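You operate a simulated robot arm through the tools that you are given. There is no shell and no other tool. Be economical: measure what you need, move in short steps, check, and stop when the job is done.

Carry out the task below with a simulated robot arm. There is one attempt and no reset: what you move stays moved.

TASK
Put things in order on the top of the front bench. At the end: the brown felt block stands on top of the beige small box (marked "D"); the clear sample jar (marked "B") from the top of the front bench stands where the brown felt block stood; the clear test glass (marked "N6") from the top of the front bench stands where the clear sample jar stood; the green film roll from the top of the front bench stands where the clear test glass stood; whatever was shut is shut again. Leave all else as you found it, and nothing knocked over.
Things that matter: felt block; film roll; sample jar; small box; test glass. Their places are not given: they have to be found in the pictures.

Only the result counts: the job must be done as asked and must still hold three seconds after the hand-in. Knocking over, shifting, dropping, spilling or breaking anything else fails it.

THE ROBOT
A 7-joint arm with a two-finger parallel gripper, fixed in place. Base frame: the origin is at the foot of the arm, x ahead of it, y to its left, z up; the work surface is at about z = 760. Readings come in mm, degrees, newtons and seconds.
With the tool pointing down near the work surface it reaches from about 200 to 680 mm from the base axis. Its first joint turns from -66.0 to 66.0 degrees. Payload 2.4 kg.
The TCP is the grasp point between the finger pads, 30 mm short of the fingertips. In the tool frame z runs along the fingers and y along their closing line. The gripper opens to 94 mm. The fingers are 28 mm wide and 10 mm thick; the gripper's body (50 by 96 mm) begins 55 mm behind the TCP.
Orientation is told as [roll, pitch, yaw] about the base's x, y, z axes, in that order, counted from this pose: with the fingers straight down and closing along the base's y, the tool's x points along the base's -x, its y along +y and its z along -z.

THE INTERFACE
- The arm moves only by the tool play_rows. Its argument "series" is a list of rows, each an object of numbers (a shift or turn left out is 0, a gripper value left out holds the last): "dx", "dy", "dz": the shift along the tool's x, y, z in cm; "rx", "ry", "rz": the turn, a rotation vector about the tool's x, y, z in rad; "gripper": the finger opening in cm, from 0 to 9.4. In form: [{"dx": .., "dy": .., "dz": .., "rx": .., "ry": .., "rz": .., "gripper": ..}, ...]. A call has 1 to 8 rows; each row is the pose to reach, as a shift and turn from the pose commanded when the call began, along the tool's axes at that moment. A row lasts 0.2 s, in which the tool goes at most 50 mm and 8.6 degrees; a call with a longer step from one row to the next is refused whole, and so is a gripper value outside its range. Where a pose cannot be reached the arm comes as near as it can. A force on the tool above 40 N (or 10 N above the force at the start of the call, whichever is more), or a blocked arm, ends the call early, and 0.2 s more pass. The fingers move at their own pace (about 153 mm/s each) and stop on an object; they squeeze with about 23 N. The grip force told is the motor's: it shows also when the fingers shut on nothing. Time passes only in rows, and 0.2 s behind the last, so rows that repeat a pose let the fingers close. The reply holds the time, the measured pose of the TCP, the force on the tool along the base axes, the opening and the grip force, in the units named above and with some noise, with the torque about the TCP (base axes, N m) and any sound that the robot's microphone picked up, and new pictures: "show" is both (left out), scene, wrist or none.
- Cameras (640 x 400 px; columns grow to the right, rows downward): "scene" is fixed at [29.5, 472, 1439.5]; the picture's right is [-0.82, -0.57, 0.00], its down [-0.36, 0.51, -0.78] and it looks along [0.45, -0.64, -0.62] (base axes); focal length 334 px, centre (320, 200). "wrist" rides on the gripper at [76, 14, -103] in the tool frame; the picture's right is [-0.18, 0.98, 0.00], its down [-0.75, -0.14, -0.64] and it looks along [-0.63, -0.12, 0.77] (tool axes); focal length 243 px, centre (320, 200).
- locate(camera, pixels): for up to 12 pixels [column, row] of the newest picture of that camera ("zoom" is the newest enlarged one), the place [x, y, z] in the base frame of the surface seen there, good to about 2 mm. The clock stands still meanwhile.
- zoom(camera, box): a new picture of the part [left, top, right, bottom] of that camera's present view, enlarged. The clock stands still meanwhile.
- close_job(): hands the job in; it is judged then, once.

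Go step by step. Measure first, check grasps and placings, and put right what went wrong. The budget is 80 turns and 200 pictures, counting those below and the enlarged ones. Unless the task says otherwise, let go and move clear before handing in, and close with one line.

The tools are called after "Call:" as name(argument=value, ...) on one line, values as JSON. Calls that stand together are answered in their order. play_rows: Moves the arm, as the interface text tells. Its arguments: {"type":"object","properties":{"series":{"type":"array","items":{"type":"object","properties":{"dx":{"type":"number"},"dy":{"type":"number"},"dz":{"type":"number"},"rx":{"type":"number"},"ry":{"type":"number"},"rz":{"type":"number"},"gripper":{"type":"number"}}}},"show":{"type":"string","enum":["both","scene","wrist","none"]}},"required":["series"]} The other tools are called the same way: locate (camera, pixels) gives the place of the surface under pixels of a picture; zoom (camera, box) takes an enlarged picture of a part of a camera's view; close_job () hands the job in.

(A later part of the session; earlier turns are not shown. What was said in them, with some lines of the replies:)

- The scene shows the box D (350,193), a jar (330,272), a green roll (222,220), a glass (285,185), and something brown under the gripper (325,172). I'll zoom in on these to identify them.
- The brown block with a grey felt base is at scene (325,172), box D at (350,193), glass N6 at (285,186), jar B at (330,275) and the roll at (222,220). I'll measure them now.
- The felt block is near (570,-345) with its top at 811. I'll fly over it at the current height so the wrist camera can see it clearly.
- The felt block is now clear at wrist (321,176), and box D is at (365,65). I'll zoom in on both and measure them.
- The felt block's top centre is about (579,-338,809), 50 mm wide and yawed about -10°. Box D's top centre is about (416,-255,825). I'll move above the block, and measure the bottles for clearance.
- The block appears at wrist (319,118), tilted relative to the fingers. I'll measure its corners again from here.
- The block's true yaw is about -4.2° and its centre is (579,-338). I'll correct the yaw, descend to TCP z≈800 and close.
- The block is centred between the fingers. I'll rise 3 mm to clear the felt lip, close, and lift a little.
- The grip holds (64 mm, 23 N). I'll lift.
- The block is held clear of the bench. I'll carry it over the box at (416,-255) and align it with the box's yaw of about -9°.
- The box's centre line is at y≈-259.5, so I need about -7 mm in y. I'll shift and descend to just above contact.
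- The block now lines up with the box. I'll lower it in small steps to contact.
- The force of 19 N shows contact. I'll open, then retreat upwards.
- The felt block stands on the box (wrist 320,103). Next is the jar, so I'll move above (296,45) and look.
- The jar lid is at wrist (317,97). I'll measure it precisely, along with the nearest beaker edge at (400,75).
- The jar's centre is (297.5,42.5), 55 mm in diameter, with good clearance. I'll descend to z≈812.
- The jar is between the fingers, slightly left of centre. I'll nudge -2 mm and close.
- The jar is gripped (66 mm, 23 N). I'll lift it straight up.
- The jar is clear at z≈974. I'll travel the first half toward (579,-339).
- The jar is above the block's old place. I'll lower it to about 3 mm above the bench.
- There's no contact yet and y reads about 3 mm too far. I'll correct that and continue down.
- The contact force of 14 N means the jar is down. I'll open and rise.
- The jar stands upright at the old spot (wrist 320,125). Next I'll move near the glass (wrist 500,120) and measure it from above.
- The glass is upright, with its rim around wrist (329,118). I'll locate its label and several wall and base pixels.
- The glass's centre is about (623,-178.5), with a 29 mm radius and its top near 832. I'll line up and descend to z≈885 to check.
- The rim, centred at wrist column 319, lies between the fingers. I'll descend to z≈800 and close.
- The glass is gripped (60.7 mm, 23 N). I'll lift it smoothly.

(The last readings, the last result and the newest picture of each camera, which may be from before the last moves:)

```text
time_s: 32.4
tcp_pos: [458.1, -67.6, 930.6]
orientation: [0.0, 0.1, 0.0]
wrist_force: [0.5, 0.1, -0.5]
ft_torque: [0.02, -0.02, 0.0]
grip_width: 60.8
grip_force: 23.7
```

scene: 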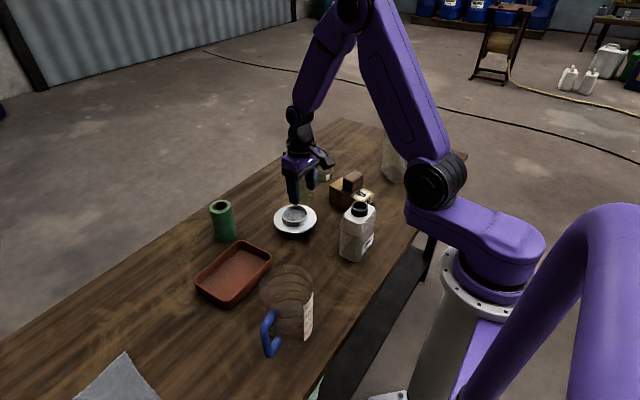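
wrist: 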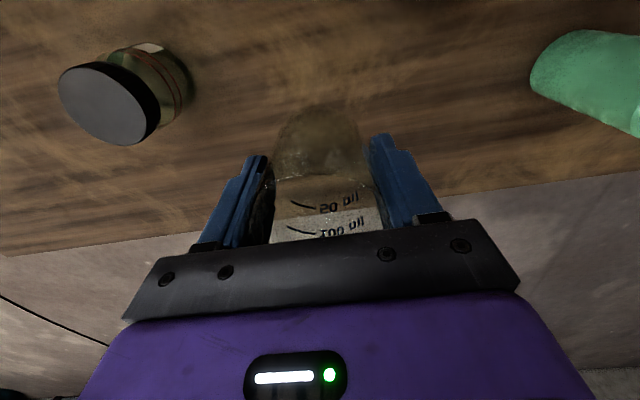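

The glass is held steady. I'll continue to above the jar's old spot (298,43).

Call:
play_rows(series=[{"dx": 1.5, "dy": 1}, {"dx": 4.5, "dy": 3.1}, {"dx": 7.8, "dy": 5.3}, {"dx": 11, "dy": 7.5}, {"dx": 14, "dy": 9.6}, {"dx": 16, "dy": 11}, {"dx": 16.1, "dy": 11.1}, {"dx": 16.1, "dy": 11.1}])

```text
time_s: 34.2
tcp_pos: [298.0, 42.2, 930.8]
orientation: [0.0, 0.1, -0.1]
wrist_force: [0.4, 0.7, -1.8]
ft_torque: [-0.02, -0.02, 0.01]
grip_width: 60.7
grip_force: 23.1
```

scene: 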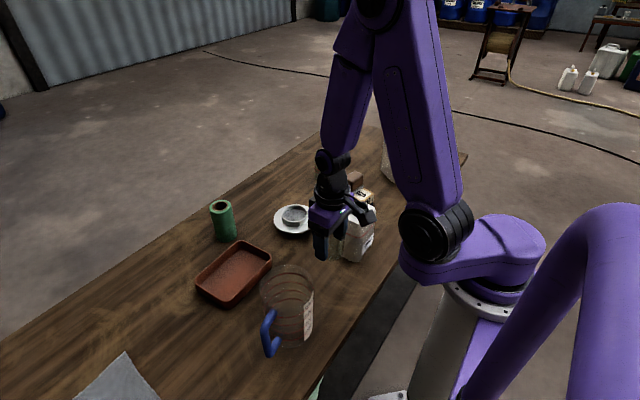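
wrist: 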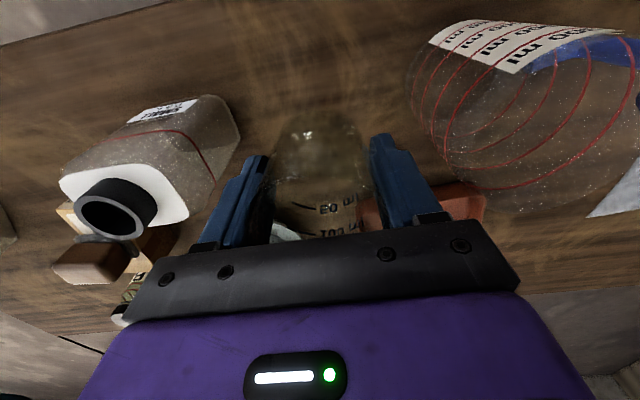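

It's positioned at (298,42). I'll lower it to about 3 mm above the bench (gripped TCP z was about 800.5), then creep down.

Call:
play_rows(series=[{"dz": 3}, {"dz": 7}, {"dz": 10.5}, {"dz": 12.6}, {"dz": 12.6}], show="none")

Call:
play_rows(series=[{"dz": 0.1}, {"dz": 0.25}, {"dz": 0.25}], show="none")

```text
time_s: 35.4
tcp_pos: [297.9, 42.0, 805.9]
orientation: [0.0, 0.1, -0.2]
wrist_force: [-0.4, -0.3, -0.2]
ft_torque: [0.02, -0.01, 0.01]
grip_width: 60.9
grip_force: 23.3
```

```text
time_s: 36.2
tcp_pos: [296.6, 41.1, 804.1]
orientation: [0.0, -0.1, 0.0]
wrist_force: [-0.9, -0.3, -0.1]
ft_torque: [0.01, 0.01, 0.01]
grip_width: 60.6
grip_force: 22.6
```

Call:
play_rows(series=[{"dz": 0.1}, {"dz": 0.2}, {"dz": 0.2}], show="none")

```text
time_s: 37.0
tcp_pos: [297.0, 42.1, 800.1]
orientation: [0.0, 0.0, -0.2]
wrist_force: [-0.4, 0.3, -0.9]
ft_torque: [-0.01, 0.02, -0.01]
grip_width: 60.7
grip_force: 22.7
```

Call:
play_rows(series=[{"dz": 0.1}, {"dz": 0.15}, {"dz": 0.15}], show="none")

```text
time_s: 37.8
tcp_pos: [298.0, 42.1, 800.9]
orientation: [0.0, 0.0, 0.0]
wrist_force: [1.0, 5.5, 14.1]
ft_torque: [-0.14, 0.04, -0.02]
grip_width: 60.8
grip_force: 22.5
```

The contact force of 14 N means the glass is down. I'll open and rise.

Call:
play_rows(series=[{"dz": -0.1, "gripper": 7}, {"dz": -0.1, "gripper": 9}, {"dz": -0.1, "gripper": 9}, {"dz": -3, "gripper": 9}, {"dz": -7, "gripper": 9}, {"dz": -11, "gripper": 9}, {"dz": -14, "gripper": 9}, {"dz": -14, "gripper": 9}])

```text
time_s: 39.6
tcp_pos: [297.6, 45.7, 938.5]
orientation: [0.0, 0.1, -0.1]
wrist_force: [0.0, 0.1, -0.1]
ft_torque: [0.01, -0.01, -0.02]
grip_width: 90.3
grip_force: 0.1
```

scene: 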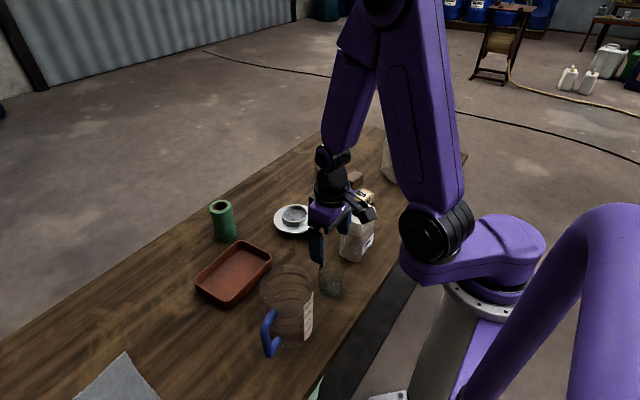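
wrist: 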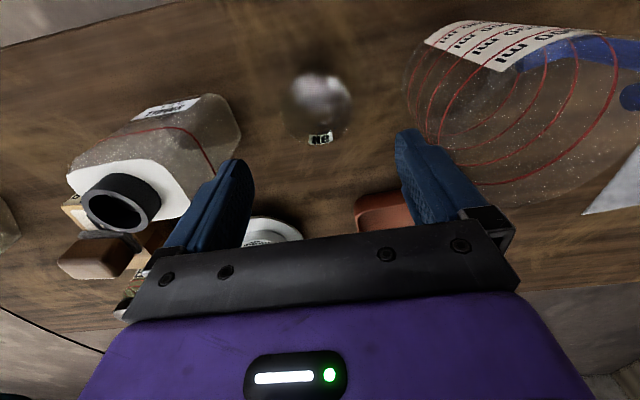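

The glass stands at the jar's old spot. Next is the green roll near (636,65), so I'll move forward to above it.

Call:
play_rows(series=[{"dx": -4.5, "dz": -0.5}, {"dx": -9, "dz": -1}, {"dx": -13.5, "dy": 0.5, "dz": -1}, {"dx": -18, "dy": 1, "dz": -1}, {"dx": -22.5, "dy": 1.5, "dz": -1}, {"dx": -27, "dy": 2, "dz": -1}, {"dx": -31, "dy": 2, "dz": -1}, {"dx": -31, "dy": 2, "dz": -1}])

```text
time_s: 41.4
tcp_pos: [606.1, 59.8, 948.0]
orientation: [0.0, 0.0, -0.2]
wrist_force: [-0.1, -0.7, -0.8]
ft_torque: [0.01, -0.01, 0.02]
grip_width: 90.0
grip_force: 0.1
```

scene: 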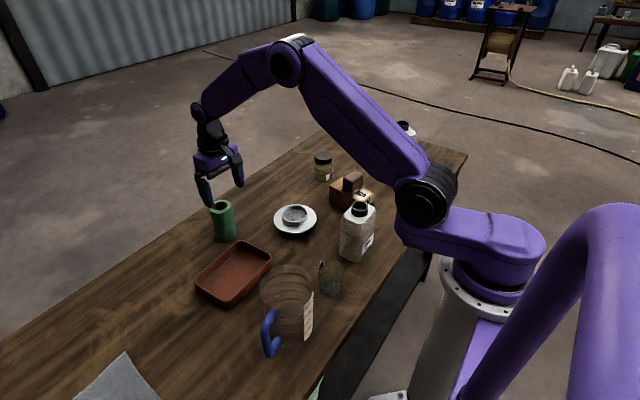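
wrist: 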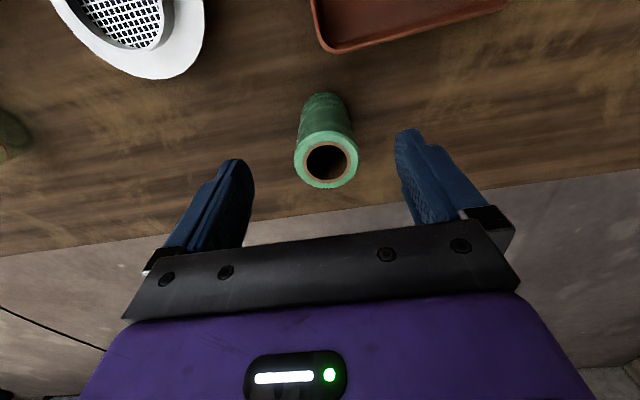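

Call:
locate(camera="wrist", pixels=[[297, 160], [355, 157], [326, 135], [328, 185], [303, 118], [350, 115], [322, 95]])

Call:
locate(camera="scene", pixels=[[326, 264], [330, 290], [323, 157]])

```text
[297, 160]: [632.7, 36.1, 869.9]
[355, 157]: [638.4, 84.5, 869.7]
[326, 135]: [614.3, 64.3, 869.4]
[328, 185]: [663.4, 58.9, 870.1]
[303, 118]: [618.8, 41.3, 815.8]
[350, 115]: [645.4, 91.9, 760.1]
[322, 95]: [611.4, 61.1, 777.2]
```

```text
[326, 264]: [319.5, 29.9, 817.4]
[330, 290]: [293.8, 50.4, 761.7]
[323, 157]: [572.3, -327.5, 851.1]
```

The roll's centre is (638,61), 50 mm in diameter, with its top at 870. I'll align and descend to z≈830.

Call:
play_rows(series=[{"dx": -3.1, "dy": -0.1}, {"dx": -3.1, "dy": -0.1, "dz": 4}, {"dx": -3.1, "dy": -0.1, "dz": 8}, {"dx": -3.1, "dy": -0.1, "dz": 11.8}, {"dx": -3.1, "dy": -0.1, "dz": 11.8}], show="wrist")

```text
time_s: 42.6
tcp_pos: [635.9, 58.4, 833.6]
orientation: [0.0, 0.0, 0.0]
wrist_force: [0.7, 0.4, -0.1]
ft_torque: [0.0, 0.01, 0.02]
grip_width: 89.7
grip_force: 0.0
```

wrist: 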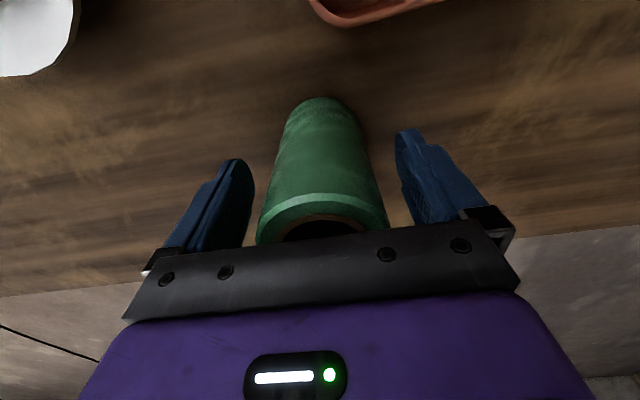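

The roll is between the fingers, slightly to the right. I'll nudge +2 mm and close.

Call:
play_rows(series=[{"dy": 0.2, "dz": 0.3}, {"dy": 0.2, "dz": 0.3, "gripper": 6.5}, {"dy": 0.2, "dz": 0.3, "gripper": 4}, {"dy": 0.2, "dz": 0.3, "gripper": 4}, {"dy": 0.2, "dz": 0.3, "gripper": 4}], show="wrist")

```text
time_s: 43.8
tcp_pos: [636.6, 60.6, 829.7]
orientation: [0.0, -0.1, -0.1]
wrist_force: [0.8, -0.4, 1.1]
ft_torque: [-0.04, 0.06, 0.01]
grip_width: 60.7
grip_force: 23.3
```

wrist: 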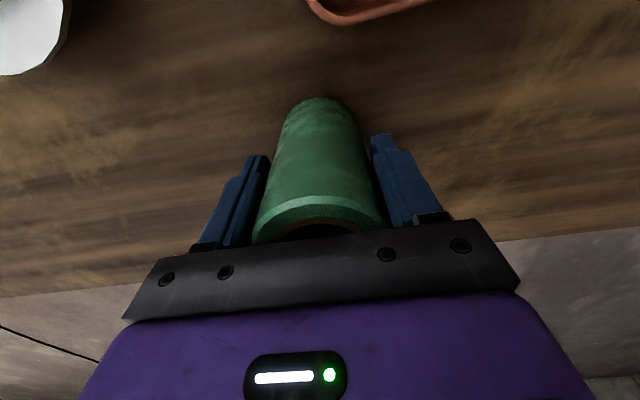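

The roll is gripped (60.7 mm). I'll lift and then carry it to (623,-179.5).

Call:
play_rows(series=[{"dz": -2}, {"dz": -5}, {"dz": -7}, {"dz": -7}], show="wrist")

Call:
play_rows(series=[{"dx": 0.2, "dy": -2}, {"dx": 0.5, "dy": -6}, {"dx": 0.8, "dy": -10}, {"dx": 1.1, "dy": -14}, {"dx": 1.3, "dy": -18}, {"dx": 1.4, "dy": -22}, {"dx": 1.4, "dy": -24}, {"dx": 1.4, "dy": -24}])

```text
time_s: 44.8
tcp_pos: [635.2, 61.4, 901.0]
orientation: [0.0, 0.0, 0.0]
wrist_force: [-0.2, -0.7, -2.6]
ft_torque: [0.04, 0.02, -0.02]
grip_width: 60.7
grip_force: 22.8
```

wrist: 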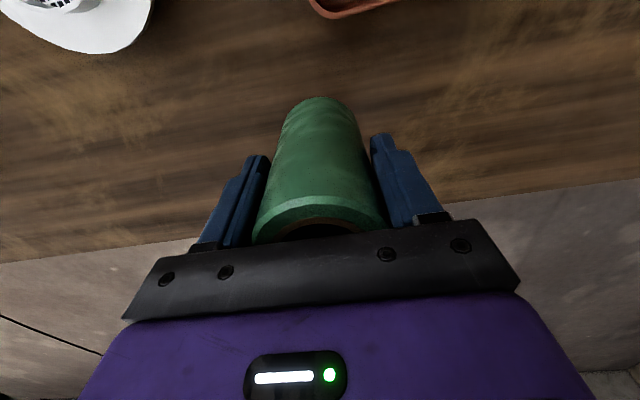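

```text
time_s: 46.6
tcp_pos: [624.1, -178.1, 897.2]
orientation: [0.0, 0.0, 0.0]
wrist_force: [0.0, 0.9, -1.5]
ft_torque: [-0.04, 0.03, 0.0]
grip_width: 61.3
grip_force: 22.8
```

scene: 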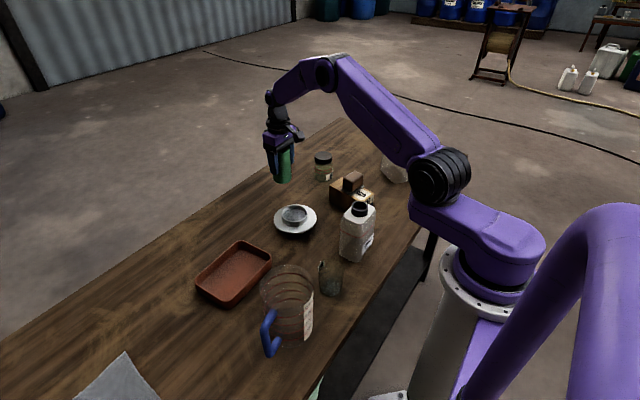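
wrist: 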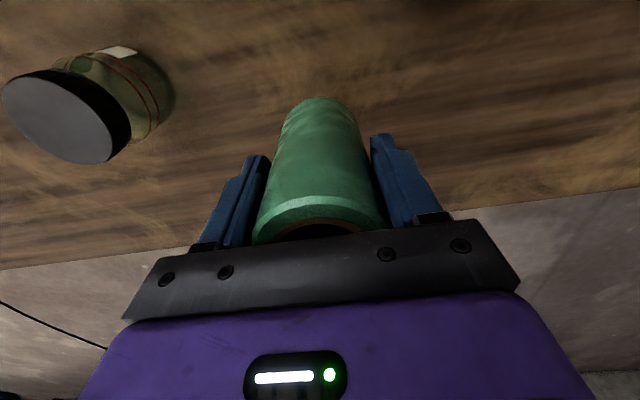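

The roll is over the glass's old spot. I'll lower it to just above z≈830, then creep down.

Call:
play_rows(series=[{"dz": 3}, {"dz": 5.5}, {"dz": 6.7}, {"dz": 6.7}], show="none")

Call:
play_rows(series=[{"dz": 0.1}, {"dz": 0.25}, {"dz": 0.25}], show="none")

```text
time_s: 47.6
tcp_pos: [621.7, -178.1, 830.5]
orientation: [0.0, 0.1, -0.1]
wrist_force: [-0.8, 0.0, -2.3]
ft_torque: [-0.04, 0.01, -0.01]
grip_width: 60.9
grip_force: 23.6
```

```text
time_s: 48.4
tcp_pos: [623.7, -178.3, 830.9]
orientation: [0.0, 0.1, -0.2]
wrist_force: [-1.7, 0.4, 3.3]
ft_torque: [0.05, 0.26, 0.02]
grip_width: 61.0
grip_force: 22.7
```

Call:
play_rows(series=[{"dz": 0.05}, {"dz": 0.1}, {"dz": 0.1}], show="none")

```text
time_s: 49.2
tcp_pos: [625.0, -178.5, 828.3]
orientation: [0.0, -0.1, -0.1]
wrist_force: [-6.0, 0.6, 12.8]
ft_torque: [0.25, 0.0, 0.07]
grip_width: 60.7
grip_force: 22.6
```

Contact is firm at 13 N. I'll release and rise.

Call:
play_rows(series=[{"dz": -0.1, "gripper": 7}, {"dz": -0.1, "gripper": 9}, {"dz": -0.1, "gripper": 9}, {"dz": -3, "gripper": 9}, {"dz": -7, "gripper": 9}, {"dz": -11, "gripper": 9}, {"dz": -11, "gripper": 9}])

Call:
play_rows(series=[{"dx": 4}, {"dx": 8, "dz": -2}, {"dx": 12, "dz": -4}, {"dx": 16, "dz": -6}, {"dx": 16, "dz": -6}])

Call:
zoom(camera="scene", box=[180, 130, 440, 310])

Call:
locate(camera="scene", pixels=[[324, 157], [352, 175], [285, 168], [330, 290]])

```text
time_s: 50.8
tcp_pos: [622.9, -176.8, 937.2]
orientation: [-0.1, 0.0, -0.1]
wrist_force: [0.2, -0.7, 0.6]
ft_torque: [0.01, 0.01, 0.03]
grip_width: 90.2
grip_force: 0.0
```

scene: 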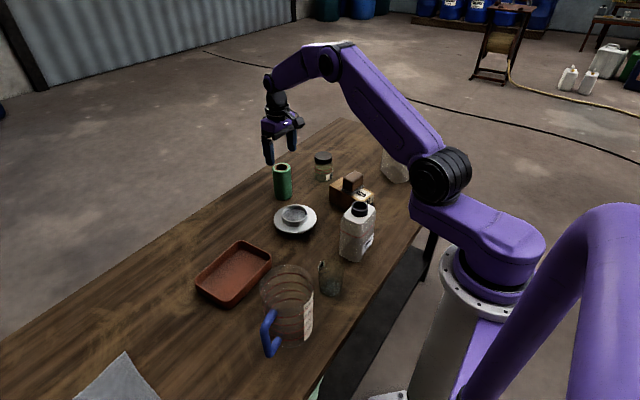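
wrist: 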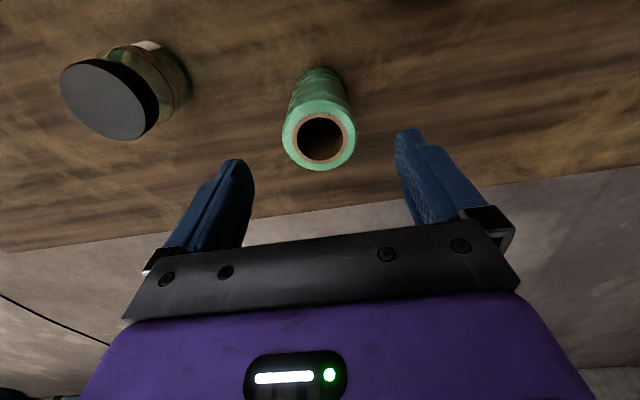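

```text
time_s: 52.0
tcp_pos: [463.1, -176.2, 998.2]
orientation: [0.0, -0.1, -0.1]
wrist_force: [0.4, -0.4, -0.5]
ft_torque: [0.02, -0.02, 0.01]
grip_width: 90.1
grip_force: 0.0
```

scene: 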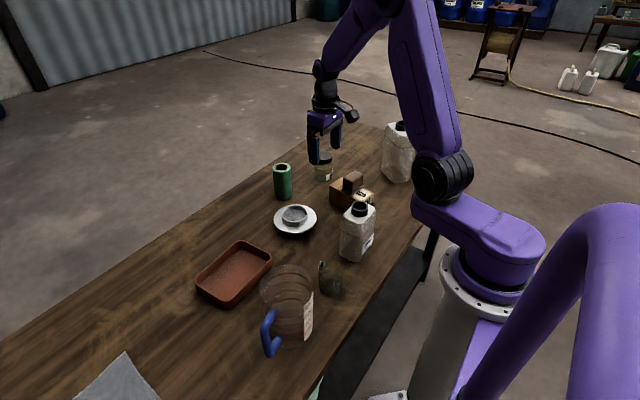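
wrist: 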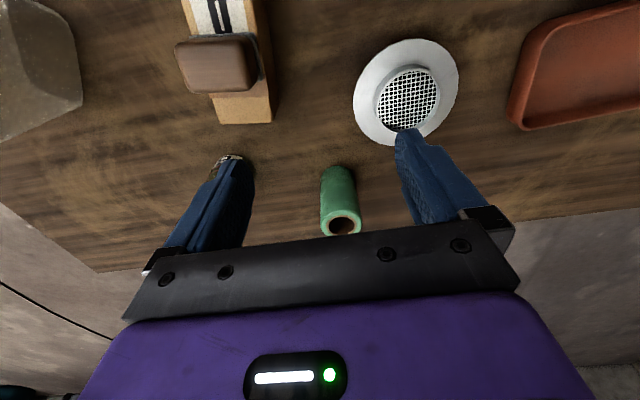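

```text
2.22 times, centred on (310, 220) of scene
```

zoom: 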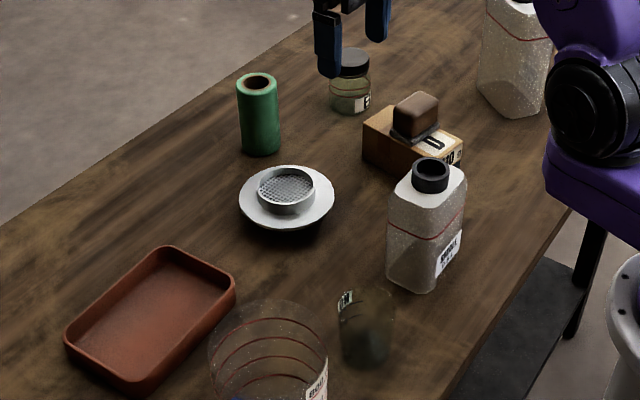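

```text
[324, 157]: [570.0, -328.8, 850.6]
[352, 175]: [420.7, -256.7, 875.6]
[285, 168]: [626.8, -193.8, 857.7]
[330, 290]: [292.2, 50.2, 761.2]
```

All four objects stand upright in their new places, the jar's lid is on, the other items haven't moved, and the arm is clear. I'll hand in.

Call:
close_job()

```text
The job is handed in.
```

The job is handed in, with everything upright in the last pictures: the felt block is on box D, jar B is where the block was, glass N6 is where the jar was, and the green roll is where the glass was.
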